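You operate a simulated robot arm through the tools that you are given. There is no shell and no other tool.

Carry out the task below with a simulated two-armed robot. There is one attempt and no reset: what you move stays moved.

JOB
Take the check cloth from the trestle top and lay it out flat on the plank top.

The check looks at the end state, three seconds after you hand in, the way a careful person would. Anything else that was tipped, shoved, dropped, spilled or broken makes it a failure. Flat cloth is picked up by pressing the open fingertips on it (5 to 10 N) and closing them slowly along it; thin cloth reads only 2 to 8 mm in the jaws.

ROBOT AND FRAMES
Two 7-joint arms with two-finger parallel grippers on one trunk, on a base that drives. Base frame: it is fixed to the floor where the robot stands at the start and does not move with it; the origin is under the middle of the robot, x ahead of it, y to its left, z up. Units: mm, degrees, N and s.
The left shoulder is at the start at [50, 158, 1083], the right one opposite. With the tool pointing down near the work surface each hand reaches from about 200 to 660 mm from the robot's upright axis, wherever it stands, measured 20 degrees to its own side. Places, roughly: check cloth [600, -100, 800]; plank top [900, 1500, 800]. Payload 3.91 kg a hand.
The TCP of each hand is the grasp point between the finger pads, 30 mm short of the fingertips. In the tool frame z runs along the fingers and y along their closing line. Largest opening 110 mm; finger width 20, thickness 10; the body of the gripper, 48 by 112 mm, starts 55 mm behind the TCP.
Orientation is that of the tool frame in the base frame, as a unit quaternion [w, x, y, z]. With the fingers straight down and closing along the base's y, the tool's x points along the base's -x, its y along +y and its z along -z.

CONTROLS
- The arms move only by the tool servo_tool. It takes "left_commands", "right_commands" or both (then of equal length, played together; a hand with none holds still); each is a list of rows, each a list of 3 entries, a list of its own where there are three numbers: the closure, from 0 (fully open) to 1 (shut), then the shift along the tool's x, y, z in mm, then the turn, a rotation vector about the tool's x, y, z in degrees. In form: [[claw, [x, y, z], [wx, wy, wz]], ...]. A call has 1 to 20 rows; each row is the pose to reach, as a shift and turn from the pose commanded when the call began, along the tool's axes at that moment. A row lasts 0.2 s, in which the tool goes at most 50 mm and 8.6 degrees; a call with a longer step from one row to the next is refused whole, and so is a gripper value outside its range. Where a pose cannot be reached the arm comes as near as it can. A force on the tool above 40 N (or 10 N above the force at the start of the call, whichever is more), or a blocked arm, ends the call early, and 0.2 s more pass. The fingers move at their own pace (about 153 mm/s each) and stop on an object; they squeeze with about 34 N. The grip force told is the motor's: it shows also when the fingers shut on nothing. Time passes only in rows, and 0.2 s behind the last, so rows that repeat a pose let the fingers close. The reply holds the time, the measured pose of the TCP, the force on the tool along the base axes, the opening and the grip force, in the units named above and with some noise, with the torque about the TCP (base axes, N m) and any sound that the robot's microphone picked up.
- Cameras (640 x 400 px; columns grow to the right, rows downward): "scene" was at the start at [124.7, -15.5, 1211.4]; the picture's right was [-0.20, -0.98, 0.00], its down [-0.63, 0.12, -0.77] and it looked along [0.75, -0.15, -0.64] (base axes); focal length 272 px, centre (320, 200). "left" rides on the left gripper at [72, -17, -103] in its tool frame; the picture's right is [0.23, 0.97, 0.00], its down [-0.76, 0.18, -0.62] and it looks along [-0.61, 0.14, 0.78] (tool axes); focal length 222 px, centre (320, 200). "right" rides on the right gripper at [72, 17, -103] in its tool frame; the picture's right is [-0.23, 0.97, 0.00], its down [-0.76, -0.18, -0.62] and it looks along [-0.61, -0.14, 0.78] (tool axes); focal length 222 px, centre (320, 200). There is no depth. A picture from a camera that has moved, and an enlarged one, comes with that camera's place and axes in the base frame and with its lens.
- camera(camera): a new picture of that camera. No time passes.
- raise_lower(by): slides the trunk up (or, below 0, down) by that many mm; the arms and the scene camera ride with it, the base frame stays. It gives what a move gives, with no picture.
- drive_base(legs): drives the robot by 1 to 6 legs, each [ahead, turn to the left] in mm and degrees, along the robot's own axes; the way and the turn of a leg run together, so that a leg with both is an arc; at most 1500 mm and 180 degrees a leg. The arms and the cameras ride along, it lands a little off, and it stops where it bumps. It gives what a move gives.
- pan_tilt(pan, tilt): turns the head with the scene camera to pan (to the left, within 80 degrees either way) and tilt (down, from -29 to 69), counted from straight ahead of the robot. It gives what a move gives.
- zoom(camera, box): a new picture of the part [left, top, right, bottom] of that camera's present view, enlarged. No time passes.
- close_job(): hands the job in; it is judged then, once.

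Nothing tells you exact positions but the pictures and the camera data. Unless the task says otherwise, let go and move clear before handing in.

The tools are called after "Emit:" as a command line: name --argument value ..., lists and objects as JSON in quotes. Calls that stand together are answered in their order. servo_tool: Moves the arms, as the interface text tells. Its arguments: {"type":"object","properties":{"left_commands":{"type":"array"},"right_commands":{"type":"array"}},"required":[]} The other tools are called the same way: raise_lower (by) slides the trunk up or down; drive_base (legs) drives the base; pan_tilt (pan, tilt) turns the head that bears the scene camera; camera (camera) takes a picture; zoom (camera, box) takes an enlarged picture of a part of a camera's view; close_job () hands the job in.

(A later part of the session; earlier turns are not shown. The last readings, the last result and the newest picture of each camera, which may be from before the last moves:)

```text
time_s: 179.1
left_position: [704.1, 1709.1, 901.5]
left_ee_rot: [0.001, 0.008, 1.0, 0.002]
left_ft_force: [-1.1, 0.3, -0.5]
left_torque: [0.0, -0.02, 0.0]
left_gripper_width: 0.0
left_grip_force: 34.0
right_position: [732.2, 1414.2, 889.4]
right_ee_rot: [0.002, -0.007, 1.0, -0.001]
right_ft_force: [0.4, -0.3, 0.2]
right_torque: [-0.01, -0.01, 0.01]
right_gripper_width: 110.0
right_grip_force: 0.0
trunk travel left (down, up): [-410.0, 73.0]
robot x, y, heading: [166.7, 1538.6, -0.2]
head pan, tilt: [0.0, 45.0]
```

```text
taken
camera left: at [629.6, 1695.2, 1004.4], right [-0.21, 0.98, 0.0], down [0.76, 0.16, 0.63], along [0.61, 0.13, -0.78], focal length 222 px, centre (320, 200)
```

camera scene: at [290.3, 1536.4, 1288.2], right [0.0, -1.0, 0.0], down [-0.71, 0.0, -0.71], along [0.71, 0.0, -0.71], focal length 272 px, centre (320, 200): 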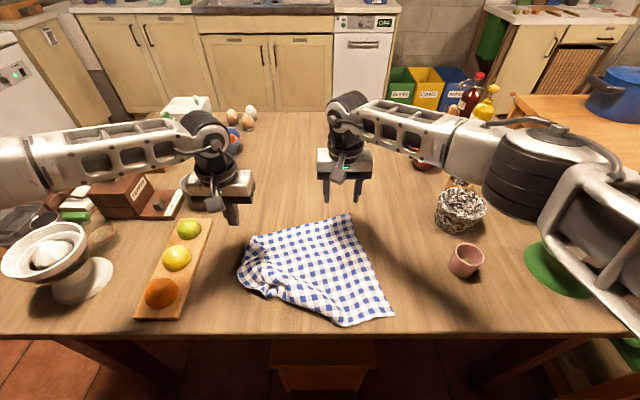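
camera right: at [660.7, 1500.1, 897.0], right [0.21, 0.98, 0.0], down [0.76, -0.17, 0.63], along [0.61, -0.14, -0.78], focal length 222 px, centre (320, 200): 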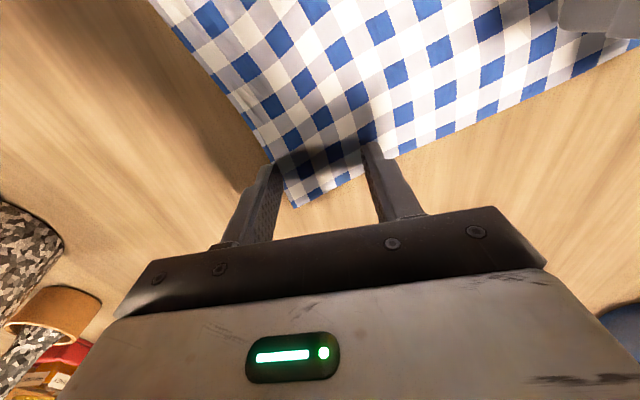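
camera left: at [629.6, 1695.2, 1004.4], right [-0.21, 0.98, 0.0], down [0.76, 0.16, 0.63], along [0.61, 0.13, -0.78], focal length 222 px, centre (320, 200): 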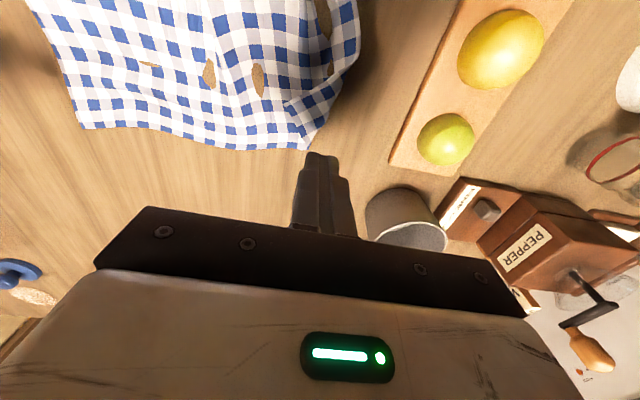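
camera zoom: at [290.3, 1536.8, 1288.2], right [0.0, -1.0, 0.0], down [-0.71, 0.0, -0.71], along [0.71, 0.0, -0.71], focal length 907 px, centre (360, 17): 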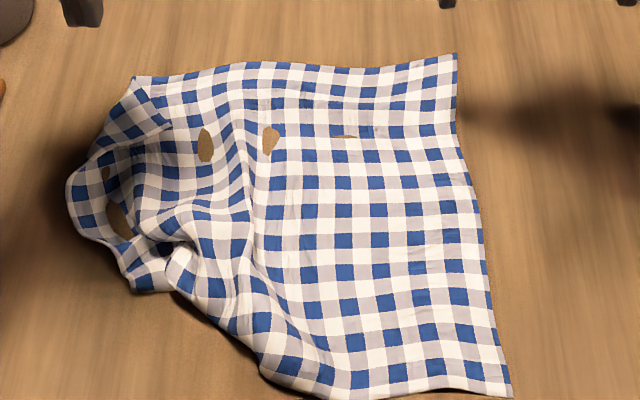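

Now pull the near-left corner (≈[572, 1678]) out: right hand holds the sheet around [650, 1520], left closed fingertips press just inside that corner.

Emit:
servo_tool --left_commands '[[1, [18, -5, 0], [0, 0, 0]], [1, [38, -12, 5], [0, 0, 0]], [1, [60, -20, 15], [0, 0, 0]], [1, [85, -28, 30], [0, 0, 0]], [1, [108, -36, 50], [0, 0, 0]], [1, [120, -38, 75], [0, 0, 0]], [1, [120, -38, 95], [0, 0, 0]], [1, [120, -38, 95], [0, 0, 0]]]' --right_commands '[[0, [12, 15, 0], [0, 0, 0]], [0, [25, 32, 0], [0, 0, 0]], [0, [40, 50, 10], [0, 0, 0]], [0, [55, 70, 25], [0, 0, 0]], [0, [70, 90, 45], [0, 0, 0]], [0, [82, 106, 70], [0, 0, 0]], [0, [82, 106, 88], [0, 0, 0]], [0, [82, 106, 88], [0, 0, 0]]]'

Emit:
camera --camera "left"

Emit:
zoom --camera "scene" --box '[210, 190, 410, 325]'

```text
time_s: 180.9
left_position: [584.0, 1672.9, 802.9]
left_ee_rot: [0.002, 0.008, 1.0, 0.001]
left_ft_force: [0.8, -0.9, 2.1]
left_torque: [0.01, 0.02, 0.03]
left_gripper_width: 0.0
left_grip_force: 34.0
right_position: [651.6, 1516.7, 803.4]
right_ee_rot: [0.003, -0.007, 1.0, -0.001]
right_ft_force: [-0.8, -0.6, 0.3]
right_torque: [0.0, 0.01, 0.0]
right_gripper_width: 109.9
right_grip_force: 0.1
trunk travel left (down, up): [-410.0, 73.0]
robot x, y, heading: [166.2, 1537.0, -0.4]
head pan, tilt: [0.0, 45.0]
```

```text
taken
camera left: at [509.7, 1657.0, 906.6], right [-0.21, 0.98, 0.0], down [0.76, 0.16, 0.63], along [0.61, 0.13, -0.78], focal length 222 px, centre (320, 200)
```

left: 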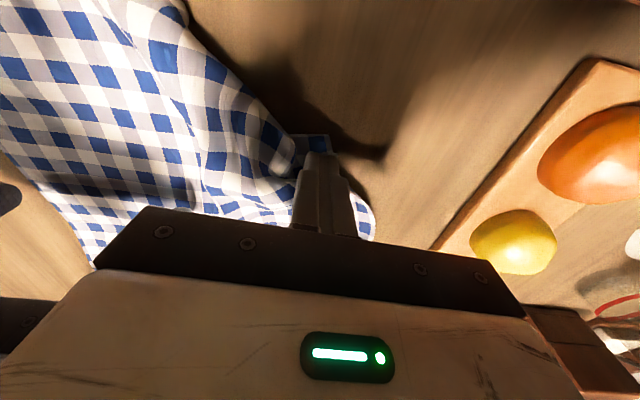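

```text
2.96 times, centred on (310, 258) of scene
camera zoom: at [290.4, 1536.3, 1288.2], right [0.0, -1.0, 0.0], down [-0.71, 0.0, -0.71], along [0.71, 0.0, -0.71], focal length 806 px, centre (350, 30)
```

zoom: 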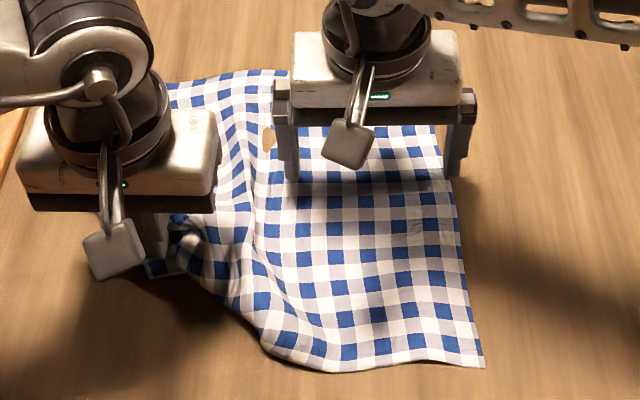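

Good alignment. Lower to contact.

Emit:
servo_tool --left_commands '[[1, [0, 0, 4], [0, 0, 0]], [1, [0, 0, 8], [0, 0, 0]], [1, [0, 0, 11], [0, 0, 0]], [1, [0, 0, 12], [0, 0, 0]], [1, [0, 0, 12], [0, 0, 0]]]' --right_commands '[[0, [0, 0, 4], [0, 0, 0]], [0, [0, 0, 8], [0, 0, 0]], [0, [0, 0, 11], [0, 0, 0]], [0, [0, 0, 12.5], [0, 0, 0]], [0, [0, 0, 12.5], [0, 0, 0]]]'

```text
time_s: 182.1
left_position: [584.0, 1674.7, 792.8]
left_ee_rot: [0.003, 0.009, 1.0, 0.002]
left_ft_force: [0.6, -0.1, 3.9]
left_torque: [0.01, -0.03, -0.05]
left_gripper_width: 0.0
left_grip_force: 33.8
right_position: [651.2, 1517.3, 790.7]
right_ee_rot: [0.003, -0.007, 1.0, -0.001]
right_ft_force: [0.0, -1.1, 6.2]
right_torque: [-0.14, 0.01, -0.02]
right_gripper_width: 110.2
right_grip_force: 0.0
trunk travel left (down, up): [-410.0, 73.0]
robot x, y, heading: [169.5, 1532.0, -0.3]
head pan, tilt: [0.0, 45.0]
```

Both in contact. Press the right more, the left to ~10 N, and drag the corner out diagonally.

Emit:
servo_tool --left_commands '[[1, [0, 0, 0.5], [0, 0, 0]], [1, [0, 0, 0.8], [0, 0, 0]], [1, [7, 6, 0.8], [0, 0, 0]], [1, [14, 12, 0.8], [0, 0, 0]], [1, [21, 18, 0.8], [0, 0, 0]], [1, [28, 24, 0.8], [0, 0, 0]], [1, [35, 30, 0.8], [0, 0, 0]], [1, [42, 36, 0.8], [0, 0, 0]], [1, [49, 42, 0.8], [0, 0, 0]]]' --right_commands '[[0, [0, 0, 0.8], [0, 0, 0]], [0, [0, 0, 1.5], [0, 0, 0]], [0, [0, 0, 1.5], [0, 0, 0]], [0, [0, 0, 1.5], [0, 0, 0]], [0, [0, 0, 1.5], [0, 0, 0]], [0, [0, 0, 1.5], [0, 0, 0]], [0, [0, 0, 1.5], [0, 0, 0]], [0, [0, 0, 1.5], [0, 0, 0]], [0, [0, 0, 1.5], [0, 0, 0]]]'

Emit:
camera --camera "left"

Emit:
zoom --camera "scene" --box '[210, 190, 410, 325]'

```text
time_s: 184.1
left_position: [535.2, 1716.5, 792.7]
left_ee_rot: [0.003, 0.009, 1.0, 0.004]
left_ft_force: [2.4, -1.2, 8.6]
left_torque: [-0.06, -0.05, 0.02]
left_gripper_width: 0.0
left_grip_force: 34.5
right_position: [650.5, 1517.3, 791.1]
right_ee_rot: [0.005, -0.006, 1.0, 0.0]
right_ft_force: [3.0, -0.2, 27.3]
right_torque: [-0.53, 0.01, 0.01]
right_gripper_width: 110.2
right_grip_force: 0.2
trunk travel left (down, up): [-410.0, 73.0]
robot x, y, heading: [164.6, 1535.7, -0.2]
head pan, tilt: [0.0, 45.0]
```

```text
taken
camera left: at [459.4, 1701.1, 895.4], right [-0.21, 0.98, 0.0], down [0.76, 0.16, 0.63], along [0.61, 0.13, -0.78], focal length 222 px, centre (320, 200)
```

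left: 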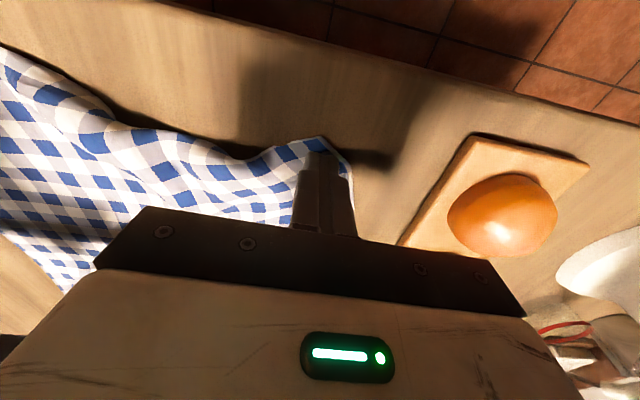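

```text
2.96 times, centred on (310, 258) of scene
camera zoom: at [288.3, 1536.1, 1288.5], right [0.0, -1.0, 0.0], down [-0.71, 0.0, -0.71], along [0.71, 0.0, -0.71], focal length 806 px, centre (350, 30)
```

zoom: 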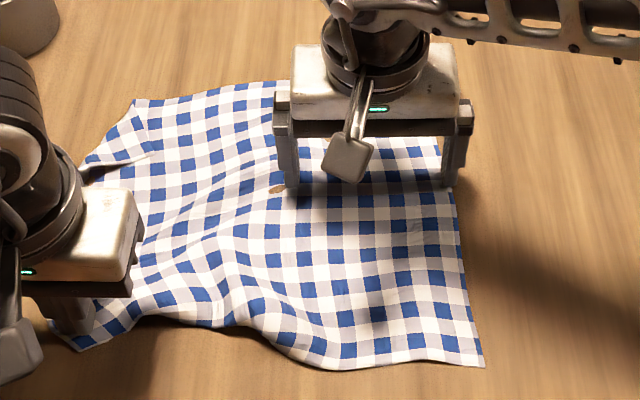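

Excellent, the near-left corner has opened. Continue a little further until it's taut.

Emit:
servo_tool --left_commands '[[1, [6, 6, 0], [0, 0, 0]], [1, [12, 12, 0], [0, 0, 0]], [1, [18, 17, 0], [0, 0, 0]], [1, [24, 22, 0], [0, 0, 0]], [1, [28, 26, 0], [0, 0, 0]]]'

Emit:
zoom --camera "scene" --box '[210, 190, 410, 325]'

Emit:
camera --camera "left"

```text
time_s: 185.3
left_position: [507.2, 1744.3, 792.5]
left_ee_rot: [0.003, 0.01, 1.0, 0.002]
left_ft_force: [4.1, -5.3, 9.8]
left_torque: [-0.21, -0.17, -0.01]
left_gripper_width: 0.0
left_grip_force: 34.4
right_position: [651.5, 1517.4, 792.1]
right_ee_rot: [0.005, -0.007, 1.0, -0.001]
right_ft_force: [1.8, 0.8, 26.2]
right_torque: [-0.62, 0.04, 0.37]
right_gripper_width: 109.9
right_grip_force: 0.0
trunk travel left (down, up): [-410.0, 73.0]
robot x, y, heading: [168.7, 1534.3, -0.3]
head pan, tilt: [0.0, 45.0]
```

```text
2.96 times, centred on (310, 258) of scene
camera zoom: at [288.4, 1535.9, 1288.5], right [0.0, -1.0, 0.0], down [-0.71, 0.0, -0.71], along [0.71, 0.0, -0.71], focal length 806 px, centre (350, 30)
```

zoom: 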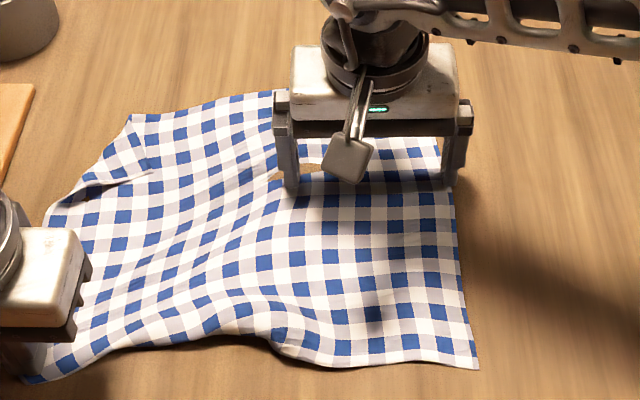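

```text
taken
camera left: at [433.0, 1727.6, 895.2], right [-0.21, 0.98, 0.0], down [0.76, 0.16, 0.63], along [0.62, 0.13, -0.78], focal length 222 px, centre (320, 200)
```

left: 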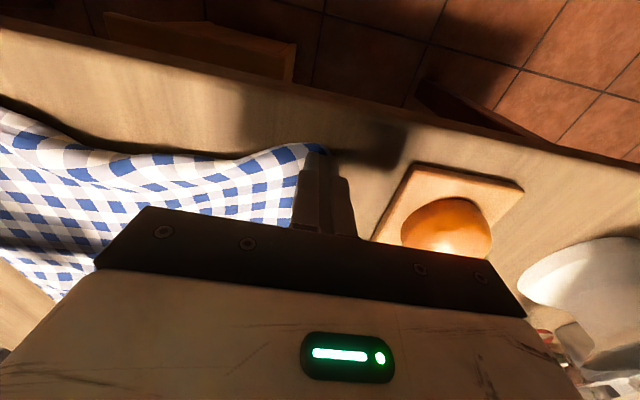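

The cloth is spread out almost fully; only a small far-left corner flap remains. I'll lift the left hand, then slide the whole cloth right 40 mm and forward 20 mm with the right hand for clearance from the fruit tray.

Emit:
servo_tool --left_commands '[[1, [0, 0, -10], [0, 0, 0]], [1, [0, 0, -45], [0, 0, 0]], [1, [0, 0, -85], [0, 0, 0]], [1, [0, 0, -110], [0, 0, 0]], [1, [0, 0, -110], [0, 0, 0]], [1, [0, 0, -110], [0, 0, 0]], [1, [0, 0, -110], [0, 0, 0]], [1, [0, 0, -110], [0, 0, 0]]]' --right_commands '[[0, [0, 0, 0], [0, 0, 0]], [0, [0, 0, 0], [0, 0, 0]], [0, [0, 0, 0], [0, 0, 0]], [0, [-4, -8, 0], [0, 0, 0]], [0, [-8, -16, 0], [0, 0, 0]], [0, [-12, -24, 0], [0, 0, 0]], [0, [-16, -32, 0], [0, 0, 0]], [0, [-20, -40, 0], [0, 0, 0]]]'

Emit:
zoom --camera "scene" --box '[210, 190, 410, 325]'

Emit:
camera --camera "left"

```text
time_s: 187.1
left_position: [505.7, 1746.3, 902.3]
left_ee_rot: [0.004, 0.009, 1.0, 0.002]
left_ft_force: [0.6, -0.4, 0.1]
left_torque: [-0.02, 0.03, 0.0]
left_gripper_width: 0.0
left_grip_force: 34.0
right_position: [670.8, 1479.9, 791.9]
right_ee_rot: [0.005, -0.006, 1.0, 0.0]
right_ft_force: [-4.0, 5.8, 29.0]
right_torque: [-0.63, 0.21, -0.11]
right_gripper_width: 108.2
right_grip_force: 0.0
trunk travel left (down, up): [-410.0, 73.0]
robot x, y, heading: [164.8, 1535.4, -0.3]
head pan, tilt: [0.0, 45.0]
```

```text
2.96 times, centred on (310, 258) of scene
camera zoom: at [287.8, 1537.3, 1288.5], right [0.0, -1.0, 0.0], down [-0.71, 0.0, -0.71], along [0.71, 0.0, -0.71], focal length 806 px, centre (350, 30)
```

zoom: 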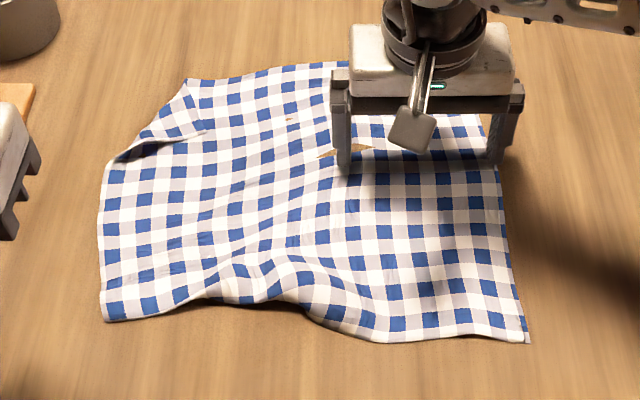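

```text
taken
camera left: at [431.9, 1729.2, 1005.5], right [-0.21, 0.98, 0.0], down [0.76, 0.16, 0.63], along [0.61, 0.13, -0.78], focal length 222 px, centre (320, 200)
```

left: 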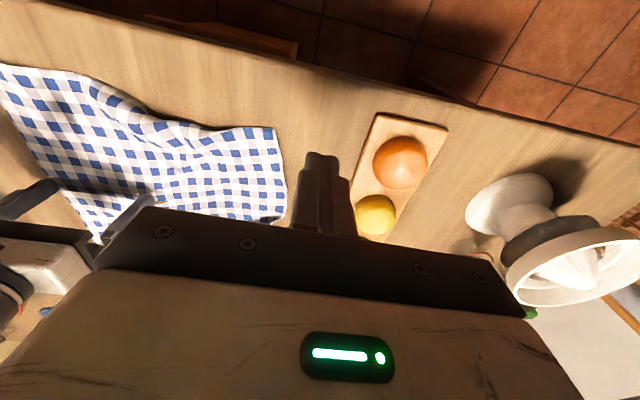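

Now the far-left flap: tip ≈[692, 1655]; it unfolds toward [740, 1743]. I'll reposition the right hold to y≈1535 and place the left fingertips on the flap.

Emit:
servo_tool --left_commands '[[1, [-25, -10, 0], [0, 0, 0]], [1, [-55, -22, 0], [0, 0, 0]], [1, [-90, -36, 5], [0, 0, 0]], [1, [-125, -50, 15], [0, 0, 0]], [1, [-155, -65, 30], [0, 0, 0]], [1, [-180, -76, 50], [0, 0, 0]], [1, [-193, -80, 75], [0, 0, 0]], [1, [-193, -80, 90], [0, 0, 0]], [1, [-193, -80, 90], [0, 0, 0]]]' --right_commands '[[0, [0, 0, -10], [0, 0, 0]], [0, [0, 0, -20], [0, 0, 0]], [0, [2, 15, -22], [0, 0, 0]], [0, [4, 35, -22], [0, 0, 0]], [0, [6, 55, -20], [0, 0, 0]], [0, [6, 55, -15], [0, 0, 0]], [0, [6, 55, -10], [0, 0, 0]], [0, [6, 55, -5], [0, 0, 0]], [0, [6, 55, -5], [0, 0, 0]]]'

Emit:
camera --camera "left"

Emit:
zoom --camera "scene" --box '[210, 190, 410, 325]'

```text
time_s: 189.1
left_position: [699.4, 1662.0, 812.7]
left_ee_rot: [0.001, 0.009, 1.0, 0.001]
left_ft_force: [0.5, -0.1, -0.1]
left_torque: [0.0, 0.03, 0.0]
left_gripper_width: 0.1
left_grip_force: 34.2
right_position: [665.7, 1532.0, 793.4]
right_ee_rot: [0.002, -0.007, 1.0, -0.002]
right_ft_force: [-0.1, -0.9, 0.2]
right_torque: [0.0, -0.02, 0.04]
right_gripper_width: 110.1
right_grip_force: 0.1
trunk travel left (down, up): [-410.0, 73.0]
robot x, y, heading: [167.1, 1534.8, -0.3]
head pan, tilt: [0.0, 45.0]
```

```text
taken
camera left: at [626.0, 1645.6, 916.6], right [-0.21, 0.98, 0.0], down [0.76, 0.16, 0.63], along [0.61, 0.13, -0.78], focal length 222 px, centre (320, 200)
```

left: 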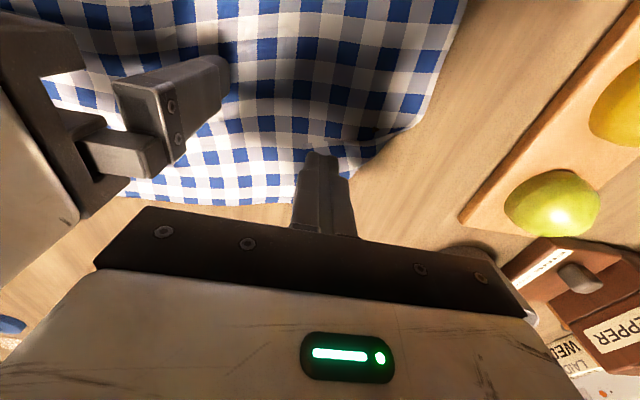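

```text
2.96 times, centred on (310, 258) of scene
camera zoom: at [290.5, 1536.4, 1288.1], right [0.0, -1.0, 0.0], down [-0.71, 0.0, -0.71], along [0.71, 0.0, -0.71], focal length 806 px, centre (350, 30)
```

zoom: 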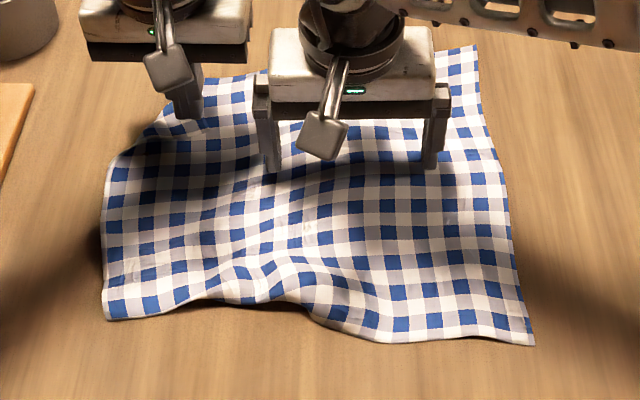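

Emit:
zoom --camera "left" --box '[220, 60, 480, 240]'

```text
2.22 times, centred on (350, 150) of left
camera zoom: at [626.0, 1645.6, 916.6], right [-0.21, 0.98, 0.0], down [0.76, 0.16, 0.63], along [0.61, 0.13, -0.78], focal length 494 px, centre (253, 311)
```

zoom: 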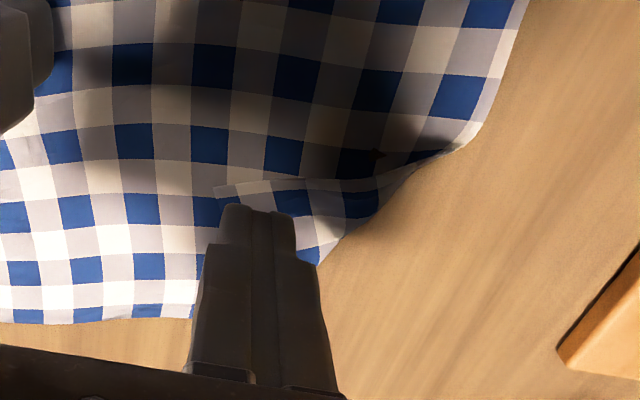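

The fingertips are right over the flap. Lower both to contact.

Emit:
servo_tool --left_commands '[[1, [0, 0, 7], [0, 0, 0]], [1, [0, 0, 14], [0, 0, 0]], [1, [0, 0, 18], [0, 0, 0]], [1, [0, 0, 20], [0, 0, 0]], [1, [0, 0, 20], [0, 0, 0]]]' --right_commands '[[0, [0, 0, 2], [0, 0, 0]], [0, [0, 0, 3], [0, 0, 0]], [0, [0, 0, 4], [0, 0, 0]], [0, [0, 0, 4.5], [0, 0, 0]], [0, [0, 0, 4.5], [0, 0, 0]]]'

```text
time_s: 190.3
left_position: [697.7, 1661.7, 792.6]
left_ee_rot: [0.001, 0.009, 1.0, 0.002]
left_ft_force: [-0.2, -0.7, 0.5]
left_torque: [0.02, 0.02, 0.0]
left_gripper_width: 0.0
left_grip_force: 34.2
right_position: [665.7, 1533.0, 792.1]
right_ee_rot: [0.004, -0.006, 1.0, -0.001]
right_ft_force: [-0.3, -2.3, 18.9]
right_torque: [0.37, 0.15, 0.08]
right_gripper_width: 109.5
right_grip_force: 0.2
trunk travel left (down, up): [-410.0, 73.0]
robot x, y, heading: [169.5, 1536.2, 0.1]
head pan, tilt: [0.0, 45.0]
```

Emit:
servo_tool --left_commands '[[1, [0, 0, 0.8], [0, 0, 0]], [1, [0, 0, 1.5], [0, 0, 0]], [1, [0, 0, 2], [0, 0, 0]]]'

```text
time_s: 191.1
left_position: [698.7, 1660.5, 792.0]
left_ee_rot: [0.003, 0.009, 1.0, 0.003]
left_ft_force: [-1.1, 3.0, 11.3]
left_torque: [0.1, 0.05, 0.02]
left_gripper_width: 0.2
left_grip_force: 33.9
right_position: [664.1, 1533.0, 790.7]
right_ee_rot: [0.005, -0.005, 1.0, 0.0]
right_ft_force: [3.3, -0.9, 19.1]
right_torque: [0.57, 0.02, -0.09]
right_gripper_width: 109.4
right_grip_force: 0.0
trunk travel left (down, up): [-410.0, 73.0]
robot x, y, heading: [166.9, 1536.2, -0.2]
head pan, tilt: [0.0, 45.0]
```

Emit:
servo_tool --left_commands '[[1, [-4, 8, -0.3], [0, 0, 0]], [1, [-8, 17, -0.3], [0, 0, 0]], [1, [-13, 26, -0.3], [0, 0, 0]], [1, [-18, 35, -0.3], [0, 0, 0]], [1, [-23, 44, -0.3], [0, 0, 0]], [1, [-28, 53, -0.3], [0, 0, 0]], [1, [-33, 62, -0.3], [0, 0, 0]], [1, [-37, 70, -0.3], [0, 0, 0]]]'

Emit:
camera --camera "left"

Emit:
zoom --camera "scene" --box '[210, 190, 410, 325]'

```text
time_s: 192.9
left_position: [735.5, 1729.3, 791.8]
left_ee_rot: [0.003, 0.009, 1.0, 0.001]
left_ft_force: [-3.9, -5.1, 11.4]
left_torque: [-0.13, 0.15, 0.01]
left_gripper_width: 0.0
left_grip_force: 33.8
right_position: [662.8, 1532.4, 792.4]
right_ee_rot: [0.005, -0.007, 1.0, 0.0]
right_ft_force: [4.7, 2.8, 19.3]
right_torque: [0.59, -0.02, -0.11]
right_gripper_width: 109.9
right_grip_force: 0.1
trunk travel left (down, up): [-410.0, 73.0]
robot x, y, heading: [168.0, 1534.2, 0.0]
head pan, tilt: [0.0, 45.0]
```

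```text
taken
camera left: at [661.2, 1713.1, 895.4], right [-0.21, 0.98, 0.0], down [0.76, 0.16, 0.63], along [0.61, 0.13, -0.78], focal length 222 px, centre (320, 200)
```

left: 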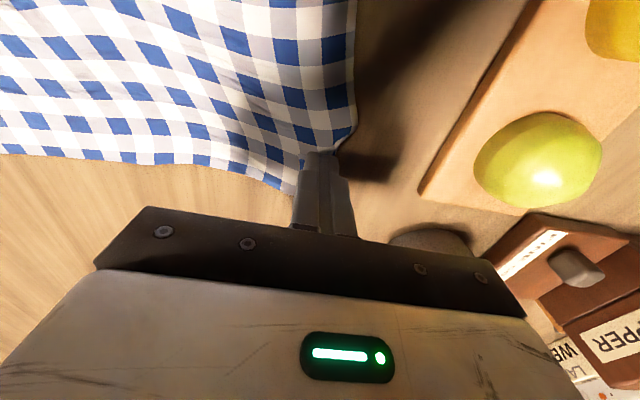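

```text
2.96 times, centred on (310, 258) of scene
camera zoom: at [287.9, 1535.7, 1288.5], right [0.0, -1.0, 0.0], down [-0.71, 0.0, -0.71], along [0.71, 0.0, -0.71], focal length 806 px, centre (350, 30)
```

zoom: 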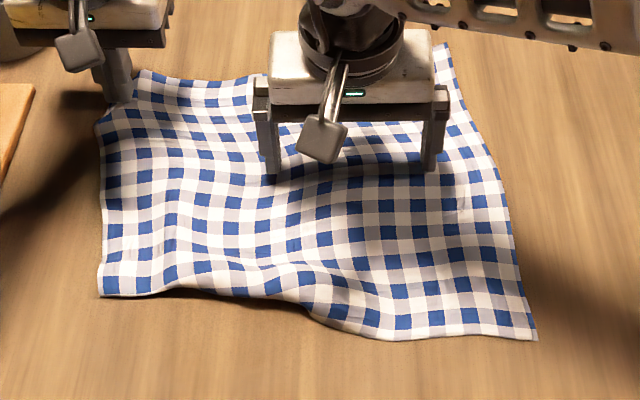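

The flap has opened. Lift both hands clear and inspect.

Emit:
servo_tool --left_commands '[[1, [0, 0, -10], [0, 0, 0]], [1, [0, 0, -45], [0, 0, 0]], [1, [0, 0, -85], [0, 0, 0]], [1, [0, 0, -110], [0, 0, 0]], [1, [0, 10, -120], [0, 0, 0]]]' --right_commands '[[0, [0, 0, -10], [0, 0, 0]], [0, [0, 0, -45], [0, 0, 0]], [0, [0, -20, -85], [0, 0, 0]], [0, [0, -55, -110], [0, 0, 0]], [0.3, [0, -100, -120], [0, 0, 0]]]'

Emit:
zoom --camera "scene" --box '[220, 195, 396, 315]'

Emit:
camera --camera "scene"

Emit:
camera --camera "left"

Emit:
camera --camera "right"

```text
time_s: 194.1
left_position: [736.6, 1738.0, 911.0]
left_ee_rot: [0.001, 0.009, 1.0, 0.002]
left_ft_force: [0.1, 0.1, 0.9]
left_torque: [-0.01, -0.01, -0.01]
left_gripper_width: 0.0
left_grip_force: 34.3
right_position: [664.6, 1432.5, 909.8]
right_ee_rot: [0.002, -0.008, 1.0, -0.001]
right_ft_force: [0.4, -0.1, -0.3]
right_torque: [0.03, 0.0, 0.01]
right_gripper_width: 76.9
right_grip_force: 0.0
trunk travel left (down, up): [-410.0, 73.0]
robot x, y, heading: [168.3, 1539.7, 0.1]
head pan, tilt: [0.0, 45.0]
```

```text
3.33 times, centred on (308, 255) of scene
camera zoom: at [290.3, 1535.9, 1288.1], right [0.0, -1.0, 0.0], down [-0.71, 0.0, -0.71], along [0.71, 0.0, -0.71], focal length 907 px, centre (360, 17)
```

zoom: 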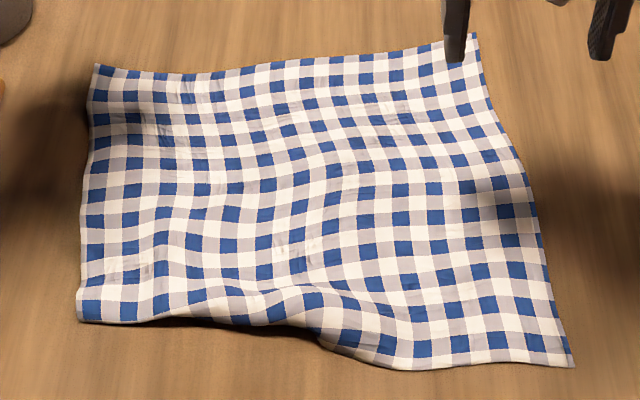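

```text
taken
camera scene: at [290.3, 1535.9, 1288.1], right [0.0, -1.0, 0.0], down [-0.71, 0.0, -0.71], along [0.71, 0.0, -0.71], focal length 272 px, centre (320, 200)
```

scene: 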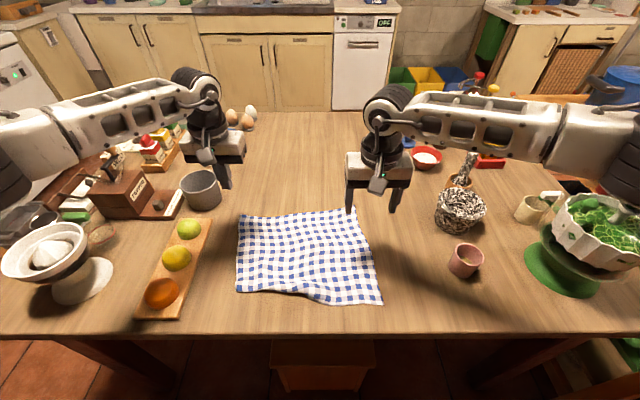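

```text
taken
camera left: at [662.7, 1722.2, 1013.7], right [-0.21, 0.98, 0.0], down [0.76, 0.16, 0.63], along [0.61, 0.13, -0.78], focal length 222 px, centre (320, 200)
```

left: 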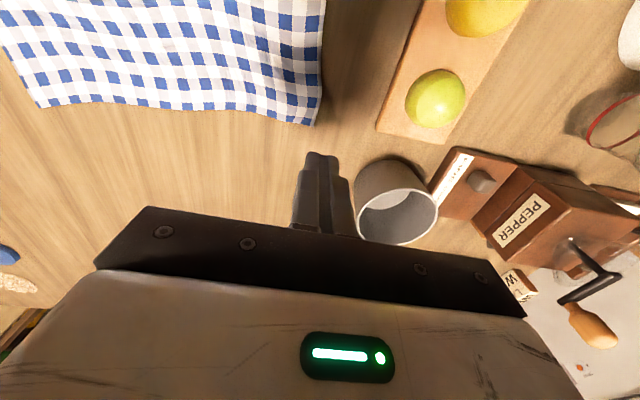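

```text
taken
camera right: at [593.6, 1447.5, 1012.2], right [0.21, 0.98, 0.0], down [0.76, -0.17, 0.63], along [0.61, -0.13, -0.78], focal length 222 px, centre (320, 200)
```

right: 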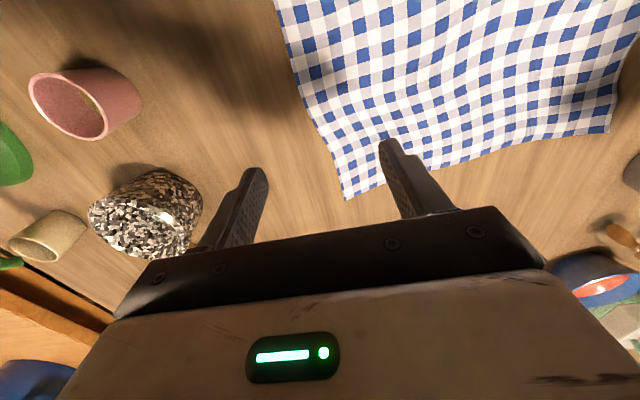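

All folds are gone; it's a single layer with mild waves. The left side is still ~60 mm slack, so I'll hold the far-left with the right hand and pull the near-left corner toward me. Position left first.

Emit:
servo_tool --left_commands '[[1, [30, -5, 0], [0, 0, 0]], [0.8, [65, -12, 5], [0, 0, 0]], [0.6, [100, -22, 15], [0, 0, 0]], [0.6, [130, -32, 35], [0, 0, 0]], [0.6, [155, -40, 60], [0, 0, 0]], [0.6, [168, -43, 85], [0, 0, 0]], [0.6, [168, -43, 108], [0, 0, 0]], [0.6, [168, -43, 110], [0, 0, 0]]]' --right_commands '[[0.3, [0, 0, 0], [0, 0, 0]], [0.2, [0, 0, 0], [0, 0, 0]], [0.1, [-5, 20, 0], [0, 0, 0]], [0, [-10, 55, 5], [0, 0, 0]], [0, [-15, 95, 15], [0, 0, 0]], [0, [-20, 130, 35], [0, 0, 0]], [0, [-25, 160, 60], [0, 0, 0]], [0, [-27, 182, 85], [0, 0, 0]]]'

Emit:
camera --camera "left"

Emit:
zoom --camera "scene" --box '[200, 180, 420, 325]'

```text
time_s: 195.9
left_position: [568.4, 1702.6, 798.8]
left_ee_rot: [0.002, 0.009, 1.0, 0.002]
left_ft_force: [0.8, 0.5, 0.4]
left_torque: [0.02, 0.02, -0.04]
left_gripper_width: 43.9
left_grip_force: 0.1
right_position: [689.7, 1615.5, 823.7]
right_ee_rot: [0.003, -0.008, 1.0, -0.001]
right_ft_force: [0.4, 0.4, -0.3]
right_torque: [0.0, 0.01, 0.0]
right_gripper_width: 110.3
right_grip_force: 0.0
trunk travel left (down, up): [-410.0, 73.0]
robot x, y, heading: [168.7, 1537.2, -0.0]
head pan, tilt: [0.0, 45.0]
```

```text
taken
camera left: at [494.2, 1685.6, 901.4], right [-0.21, 0.98, 0.0], down [0.76, 0.16, 0.63], along [0.61, 0.13, -0.78], focal length 222 px, centre (320, 200)
```

left: 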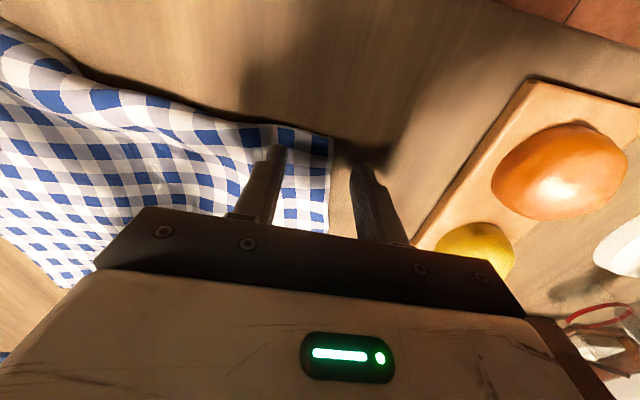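

```text
2.76 times, centred on (310, 252) of scene
camera zoom: at [290.3, 1536.9, 1288.2], right [0.0, -1.0, 0.0], down [-0.71, 0.0, -0.71], along [0.71, 0.0, -0.71], focal length 750 px, centre (348, 55)
```

zoom: 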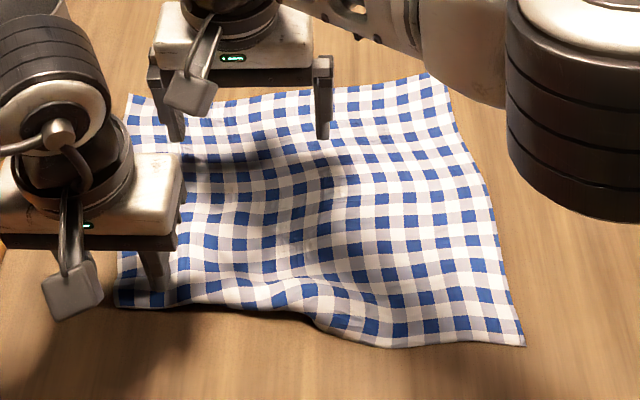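

Shift the left hand 30 mm right so both fingers are on cloth, and lower both.

Emit:
servo_tool --left_commands '[[0.6, [0, -15, 0], [0, 0, 0]], [0.6, [0, -30, 2], [0, 0, 0]], [0.6, [0, -30, 5], [0, 0, 0]], [0.6, [0, -30, 7], [0, 0, 0]], [0.6, [0, -30, 7.5], [0, 0, 0]], [0.6, [0, -30, 7.5], [0, 0, 0]]]' --right_commands '[[0, [0, 0, 8], [0, 0, 0]], [0, [0, 0, 16], [0, 0, 0]], [0, [0, 0, 24], [0, 0, 0]], [0, [0, 0, 30], [0, 0, 0]], [0, [0, 0, 32], [0, 0, 0]], [0, [0, 0, 32], [0, 0, 0]]]'

```text
time_s: 197.3
left_position: [567.9, 1669.6, 792.2]
left_ee_rot: [0.001, 0.009, 1.0, 0.001]
left_ft_force: [-1.3, 0.9, 6.1]
left_torque: [-0.13, 0.0, 0.0]
left_gripper_width: 44.0
left_grip_force: 0.1
right_position: [687.2, 1613.0, 794.9]
right_ee_rot: [0.002, -0.007, 1.0, -0.001]
right_ft_force: [-0.3, 0.2, -0.1]
right_torque: [-0.02, 0.02, 0.03]
right_gripper_width: 110.0
right_grip_force: 0.1
right hand out of reach, approached as far as the arm can: row 4, 5, 6
trunk travel left (down, up): [-410.0, 73.0]
robot x, y, heading: [168.2, 1533.8, -0.1]
head pan, tilt: [0.0, 45.0]
```

The right is just out of reach; bring it in a little and press.

Emit:
servo_tool --left_commands '[[0.6, [0, 0, 0.3], [0, 0, 0]], [0.6, [0, 0, 0.3], [0, 0, 0]], [0.6, [0, 0, 0.3], [0, 0, 0]], [0.6, [0, 0, 0.3], [0, 0, 0]]]' --right_commands '[[0, [8, -5, -1], [0, 0, 0]], [0, [18, -10, 0], [0, 0, 0]], [0, [18, -10, 1], [0, 0, 0]], [0, [18, -10, 1.5], [0, 0, 0]]]'

```text
time_s: 198.1
left_position: [562.5, 1667.1, 793.0]
left_ee_rot: [-0.003, 0.019, 1.0, 0.0]
left_ft_force: [-3.1, 1.2, 5.5]
left_torque: [-0.05, -0.3, -0.12]
left_gripper_width: 43.3
left_grip_force: 0.0
right_position: [674.8, 1601.7, 799.1]
right_ee_rot: [0.009, -0.001, 1.0, 0.0]
right_ft_force: [2.7, -0.9, 6.8]
right_torque: [0.14, 0.93, 0.05]
right_gripper_width: 109.9
right_grip_force: 0.1
trunk travel left (down, up): [-410.0, 73.0]
robot x, y, heading: [169.4, 1532.4, 0.0]
head pan, tilt: [0.0, 45.0]
stopped in row 3 (right hand): the force on the tool passed its limit at 43 N (the readings are from after the stop); the commanded pose is now the measured one
```

The right wrist camera bumped the left gripper. Raise the right hand straight up and move it away.

Emit:
servo_tool --right_commands '[[0, [-3, -3, -10], [0, 0, 0]], [0, [-4, -6, -30], [0, 0, 0]], [0, [-4, -10, -60], [0, 0, 0]], [0, [0, -30, -80], [0, 0, 0]], [0, [0, -60, -90], [0, 0, 0]], [0, [0, -60, -90], [0, 0, 0]]]'

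Emit:
zoom --camera "scene" --box '[200, 180, 420, 325]'

```text
time_s: 199.4
left_position: [562.3, 1665.7, 791.3]
left_ee_rot: [-0.001, 0.018, 1.0, 0.0]
left_ft_force: [-0.2, 1.9, 15.0]
left_torque: [-0.28, -0.12, -0.03]
left_gripper_width: 43.4
left_grip_force: 0.0
right_position: [673.8, 1542.9, 889.0]
right_ee_rot: [0.008, 0.0, 1.0, 0.0]
right_ft_force: [0.4, -0.3, 0.8]
right_torque: [0.01, -0.02, -0.02]
right_gripper_width: 109.9
right_grip_force: 0.0
trunk travel left (down, up): [-410.0, 73.0]
robot x, y, heading: [169.3, 1534.0, -0.4]
head pan, tilt: [0.0, 45.0]
```

```text
2.76 times, centred on (310, 252) of scene
camera zoom: at [289.6, 1536.2, 1288.3], right [0.0, -1.0, 0.0], down [-0.71, 0.0, -0.71], along [0.71, 0.0, -0.71], focal length 750 px, centre (348, 55)
```

zoom: 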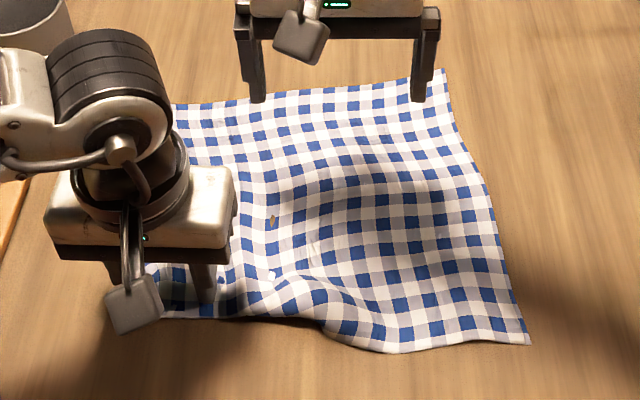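

No harm done. Place the right hold further right at y≈1540, x≈685.

Emit:
servo_tool --left_commands '[[0.6, [0, 0, -0.5], [0, 0, 0]], [0.6, [0, 0, -0.5], [0, 0, 0]], [0.6, [0, 0, -0.5], [0, 0, 0]], [0.6, [0, 0, -0.5], [0, 0, 0]], [0.6, [0, 0, -0.5], [0, 0, 0]], [0.6, [0, 0, -0.5], [0, 0, 0]]]' --right_commands '[[0, [-5, 0, 25], [0, 0, 0]], [0, [-10, 0, 50], [0, 0, 0]], [0, [-12, 0, 75], [0, 0, 0]], [0, [-12, 0, 88], [0, 0, 0]], [0, [-12, 0, 94], [0, 0, 0]], [0, [-12, 0, 94], [0, 0, 0]]]'

```text
time_s: 200.8
left_position: [561.6, 1666.9, 793.6]
left_ee_rot: [-0.003, 0.018, 1.0, 0.0]
left_ft_force: [2.2, 0.3, 9.4]
left_torque: [-0.22, -0.15, 0.06]
left_gripper_width: 43.6
left_grip_force: 0.0
right_position: [685.8, 1542.0, 794.7]
right_ee_rot: [0.008, 0.0, 1.0, 0.0]
right_ft_force: [0.7, -0.6, -0.6]
right_torque: [0.03, -0.01, -0.02]
right_gripper_width: 109.8
right_grip_force: 0.1
trunk travel left (down, up): [-410.0, 73.0]
robot x, y, heading: [169.4, 1538.9, -0.1]
head pan, tilt: [0.0, 45.0]
```

Emit:
servo_tool --right_commands '[[0, [0, 0, 2], [0, 0, 0]], [0, [0, 0, 3.5], [0, 0, 0]], [0, [0, 0, 4.5], [0, 0, 0]], [0, [0, 0, 5], [0, 0, 0]]]'

```text
time_s: 201.8
left_position: [561.5, 1665.5, 793.4]
left_ee_rot: [-0.003, 0.019, 1.0, 0.0]
left_ft_force: [2.0, 0.2, 4.7]
left_torque: [-0.09, -0.07, 0.06]
left_gripper_width: 43.8
left_grip_force: 0.1
right_position: [685.1, 1542.3, 790.9]
right_ee_rot: [0.01, 0.0, 1.0, 0.0]
right_ft_force: [0.2, -1.5, 14.2]
right_torque: [-0.43, 0.12, 0.04]
right_gripper_width: 110.3
right_grip_force: 0.0
trunk travel left (down, up): [-410.0, 73.0]
robot x, y, heading: [166.5, 1538.3, -0.3]
head pan, tilt: [0.0, 45.0]
```

Now pull the near-left edge toward me.

Emit:
servo_tool --left_commands '[[0.6, [0, 0, 0.6], [0, 0, 0]], [0.6, [7, 1, 0.7], [0, 0, 0]], [0.6, [14, 2, 0.8], [0, 0, 0]], [0.6, [21, 3, 0.9], [0, 0, 0]], [0.6, [28, 4, 1.0], [0, 0, 0]], [0.6, [35, 5, 1.1], [0, 0, 0]], [0.6, [42, 6, 1.2], [0, 0, 0]]]' --right_commands '[[0, [0, 0, 0.6], [0, 0, 0]], [0, [0, 0, 0.6], [0, 0, 0]], [0, [0, 0, 0.6], [0, 0, 0]], [0, [0, 0, 0.6], [0, 0, 0]], [0, [0, 0, 0.6], [0, 0, 0]], [0, [0, 0, 0.6], [0, 0, 0]], [0, [0, 0, 0.6], [0, 0, 0]]]'

Emit:
zoom --camera "scene" --box '[200, 190, 420, 335]'

```text
time_s: 203.4
left_position: [518.4, 1675.3, 791.8]
left_ee_rot: [-0.003, 0.018, 1.0, 0.0]
left_ft_force: [0.9, -1.0, 3.0]
left_torque: [-0.03, -0.06, 0.04]
left_gripper_width: 44.3
left_grip_force: 0.5
right_position: [686.2, 1542.3, 791.7]
right_ee_rot: [0.01, -0.001, 1.0, 0.0]
right_ft_force: [-1.6, 0.2, 28.7]
right_torque: [-0.73, 0.29, 0.18]
right_gripper_width: 110.1
right_grip_force: 0.1
trunk travel left (down, up): [-410.0, 73.0]
robot x, y, heading: [168.9, 1535.3, -0.0]
head pan, tilt: [0.0, 45.0]
```

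```text
2.76 times, centred on (310, 262) of scene
camera zoom: at [287.9, 1536.5, 1288.5], right [0.0, -1.0, 0.0], down [-0.71, 0.0, -0.71], along [0.71, 0.0, -0.71], focal length 750 px, centre (348, 28)
```

zoom: 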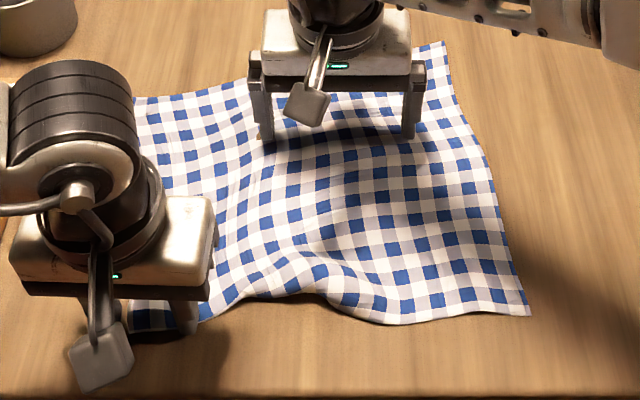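

The left side is drawn out; now the middle of the near edge needs the same. Lift the left and move it to the middle.

Emit:
servo_tool --left_commands '[[0.6, [0, 0, -12], [0, 0, 0]], [0.6, [0, 0, -32], [0, 0, 0]], [0.6, [-10, -30, -35], [0, 0, 0]], [0.6, [-20, -65, -35], [0, 0, 0]], [0.6, [-33, -98, -32], [0, 0, 0]], [0.6, [-33, -98, -20], [0, 0, 0]], [0.6, [-33, -98, -8], [0, 0, 0]], [0.6, [-33, -98, -2], [0, 0, 0]]]'

Emit:
camera --camera "left"

Emit:
zoom --camera "scene" --box '[200, 190, 420, 335]'

```text
time_s: 204.7
left_position: [549.5, 1578.1, 819.6]
left_ee_rot: [-0.006, 0.017, 1.0, 0.004]
left_ft_force: [-0.2, 0.4, 0.7]
left_torque: [-0.01, -0.02, 0.0]
left_gripper_width: 44.3
left_grip_force: 0.0
right_position: [694.5, 1536.1, 792.3]
right_ee_rot: [0.017, 0.003, 1.0, -0.001]
right_ft_force: [-1.6, -1.6, 12.1]
right_torque: [0.58, 0.11, 0.09]
right_gripper_width: 109.4
right_grip_force: 0.1
trunk travel left (down, up): [-410.0, 73.0]
robot x, y, heading: [168.9, 1535.7, -0.3]
head pan, tilt: [0.0, 45.0]
stopped in row 6 (left hand): the force on the tool passed its limit at 48 N (the readings are from after the stop); the commanded pose is now the measured one
```

```text
taken
camera left: at [476.3, 1562.5, 923.1], right [-0.2, 0.98, 0.01], down [0.77, 0.15, 0.61], along [0.6, 0.13, -0.79], focal length 222 px, centre (320, 200)
```

left: 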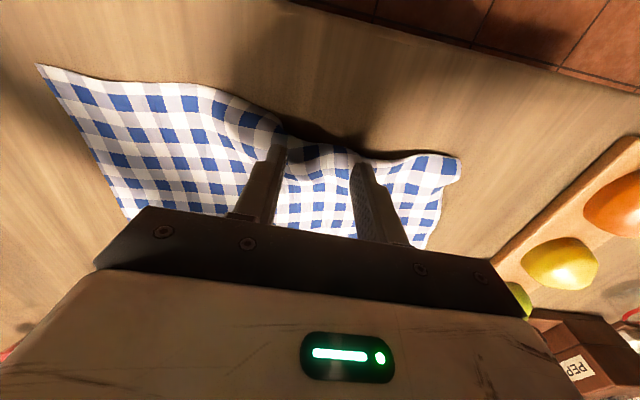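

```text
2.76 times, centred on (310, 262) of scene
camera zoom: at [289.9, 1536.5, 1287.8], right [0.0, -1.0, 0.0], down [-0.71, 0.0, -0.71], along [0.71, 0.0, -0.71], focal length 750 px, centre (348, 28)
```

zoom: 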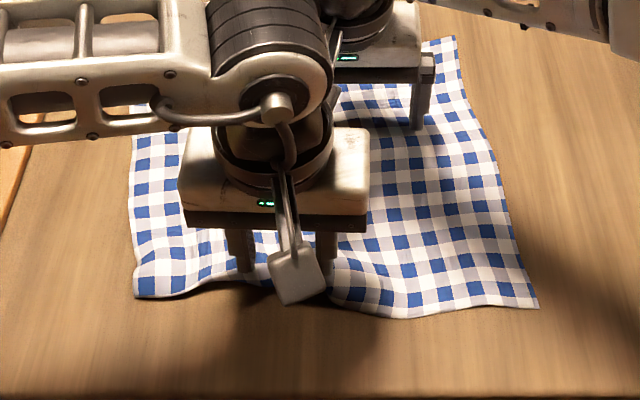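

The wrists touched again, so I'll stop holding from behind. Instead both hands will press along the near edge, side by side, and draw it gently toward me and apart.

Emit:
servo_tool --left_commands '[[0.6, [8, 5, -10], [0, 0, 0]], [0.6, [15, 10, -30], [0, 0, 0]], [0.6, [15, 20, -60], [0, 0, 0]], [0.6, [10, 30, -70], [0, 0, 0]], [0.6, [10, 30, -70], [0, 0, 0]], [0.6, [10, 30, -70], [0, 0, 0]]]' --right_commands '[[0, [0, 0, 0], [0, 0, 0]], [0, [0, -5, -15], [0, 0, 0]], [0, [0, -20, -45], [0, 0, 0]], [0.2, [5, -45, -75], [0, 0, 0]], [0.5, [30, -65, -95], [0, 0, 0]], [0.6, [60, -75, -95], [0, 0, 0]]]'

Emit:
zoom --camera "scene" --box '[210, 185, 400, 315]'

Emit:
camera --camera "scene"

```text
time_s: 206.1
left_position: [542.0, 1607.9, 889.9]
left_ee_rot: [-0.006, 0.015, 1.0, 0.005]
left_ft_force: [0.7, -0.3, -0.7]
left_torque: [-0.01, -0.07, 0.01]
left_gripper_width: 43.8
left_grip_force: 0.1
right_position: [632.0, 1458.7, 884.6]
right_ee_rot: [0.015, 0.002, 1.0, -0.003]
right_ft_force: [-0.9, -0.5, 0.3]
right_torque: [-0.02, -0.01, 0.01]
right_gripper_width: 44.3
right_grip_force: 0.1
trunk travel left (down, up): [-410.0, 73.0]
robot x, y, heading: [165.3, 1535.2, -0.1]
head pan, tilt: [0.0, 45.0]
```

```text
3.08 times, centred on (305, 250) of scene
camera zoom: at [290.3, 1536.4, 1288.2], right [0.0, -1.0, 0.0], down [-0.71, 0.0, -0.71], along [0.71, 0.0, -0.71], focal length 837 px, centre (366, 46)
```

zoom: 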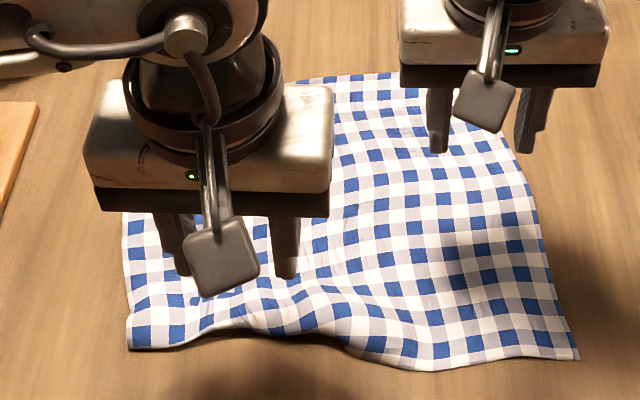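

```text
taken
camera scene: at [290.3, 1536.4, 1288.2], right [0.0, -1.0, 0.0], down [-0.71, 0.0, -0.71], along [0.71, 0.0, -0.71], focal length 272 px, centre (320, 200)
```

scene: 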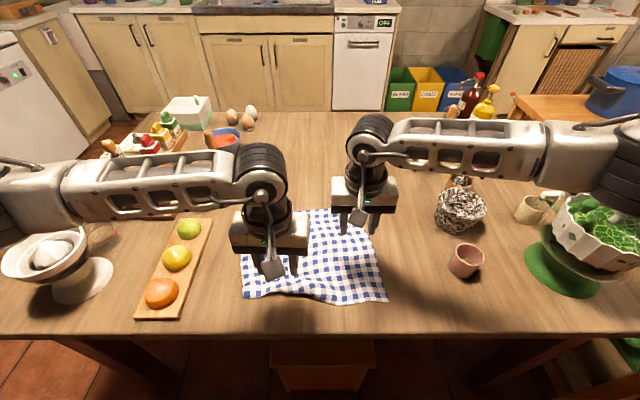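

Lower the two hands onto the near edge at about [563, 1600] and [545, 1445].

Emit:
servo_tool --left_commands '[[0.6, [-8, -3, 10], [0, 0, 0]], [0.6, [-16, -6, 30], [0, 0, 0]], [0.6, [-21, -8, 55], [0, 0, 0]], [0.6, [-21, -8, 75], [0, 0, 0]], [0.6, [-21, -8, 90], [0, 0, 0]], [0.6, [-21, -8, 93], [0, 0, 0]]]' --right_commands '[[0.6, [25, -4, 10], [0, 0, 0]], [0.6, [55, -8, 25], [0, 0, 0]], [0.6, [87, -14, 45], [0, 0, 0]], [0.6, [87, -14, 65], [0, 0, 0]], [0.6, [87, -14, 82], [0, 0, 0]], [0.6, [87, -14, 88], [0, 0, 0]]]'

Emit:
camera --camera "left"

Emit:
camera --camera "right"

```text
time_s: 207.5
left_position: [561.8, 1601.6, 795.7]
left_ee_rot: [-0.006, 0.015, 1.0, 0.005]
left_ft_force: [-0.5, -0.4, 0.6]
left_torque: [-0.03, 0.03, 0.0]
left_gripper_width: 43.5
left_grip_force: 0.1
right_position: [547.8, 1445.7, 793.0]
right_ee_rot: [0.016, 0.002, 1.0, -0.003]
right_ft_force: [0.6, -0.2, 0.3]
right_torque: [0.03, 0.0, 0.0]
right_gripper_width: 43.9
right_grip_force: 0.1
trunk travel left (down, up): [-410.0, 73.0]
robot x, y, heading: [165.9, 1537.9, -0.4]
head pan, tilt: [0.0, 45.0]
```

```text
taken
camera left: at [488.4, 1584.9, 898.8], right [-0.2, 0.98, 0.01], down [0.77, 0.15, 0.61], along [0.6, 0.13, -0.79], focal length 222 px, centre (320, 200)
```

left: 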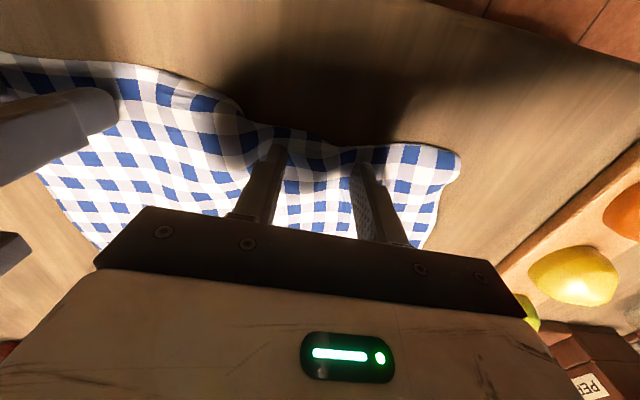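

```text
taken
camera right: at [472.6, 1463.3, 893.3], right [0.23, 0.97, 0.0], down [0.74, -0.18, 0.65], along [0.63, -0.15, -0.76], focal length 222 px, centre (320, 200)
```

right: 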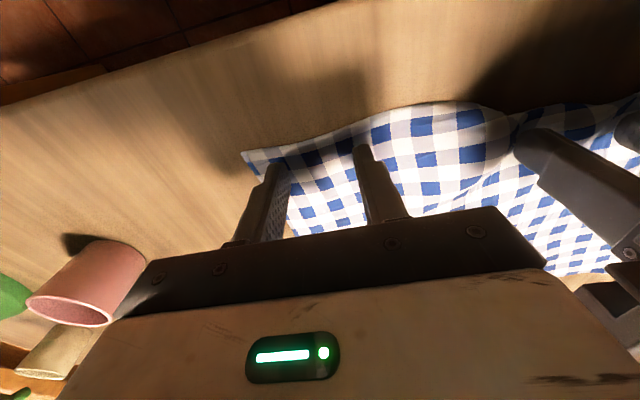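

Both are on cloth near the edge. Press to light contact.

Emit:
servo_tool --left_commands '[[0.6, [0, 0, 2], [0, 0, 0]], [0.6, [0, 0, 4], [0, 0, 0]], [0.6, [0, 0, 5], [0, 0, 0]], [0.6, [0, 0, 5], [0, 0, 0]]]' --right_commands '[[0.6, [0, 0, 1], [0, 0, 0]], [0.6, [0, 0, 2], [0, 0, 0]], [0.6, [0, 0, 2.5], [0, 0, 0]], [0.6, [0, 0, 2.5], [0, 0, 0]]]'

```text
time_s: 208.5
left_position: [560.5, 1599.9, 792.9]
left_ee_rot: [-0.005, 0.016, 1.0, 0.004]
left_ft_force: [-1.3, 2.8, 20.7]
left_torque: [-0.28, 0.0, -0.04]
left_gripper_width: 43.3
left_grip_force: 0.0
right_position: [547.3, 1445.8, 791.5]
right_ee_rot: [0.016, 0.003, 1.0, -0.003]
right_ft_force: [1.0, 0.4, 3.8]
right_torque: [0.06, 0.03, -0.01]
right_gripper_width: 44.3
right_grip_force: 0.2
trunk travel left (down, up): [-410.0, 73.0]
robot x, y, heading: [168.1, 1534.2, -0.2]
head pan, tilt: [0.0, 45.0]
```

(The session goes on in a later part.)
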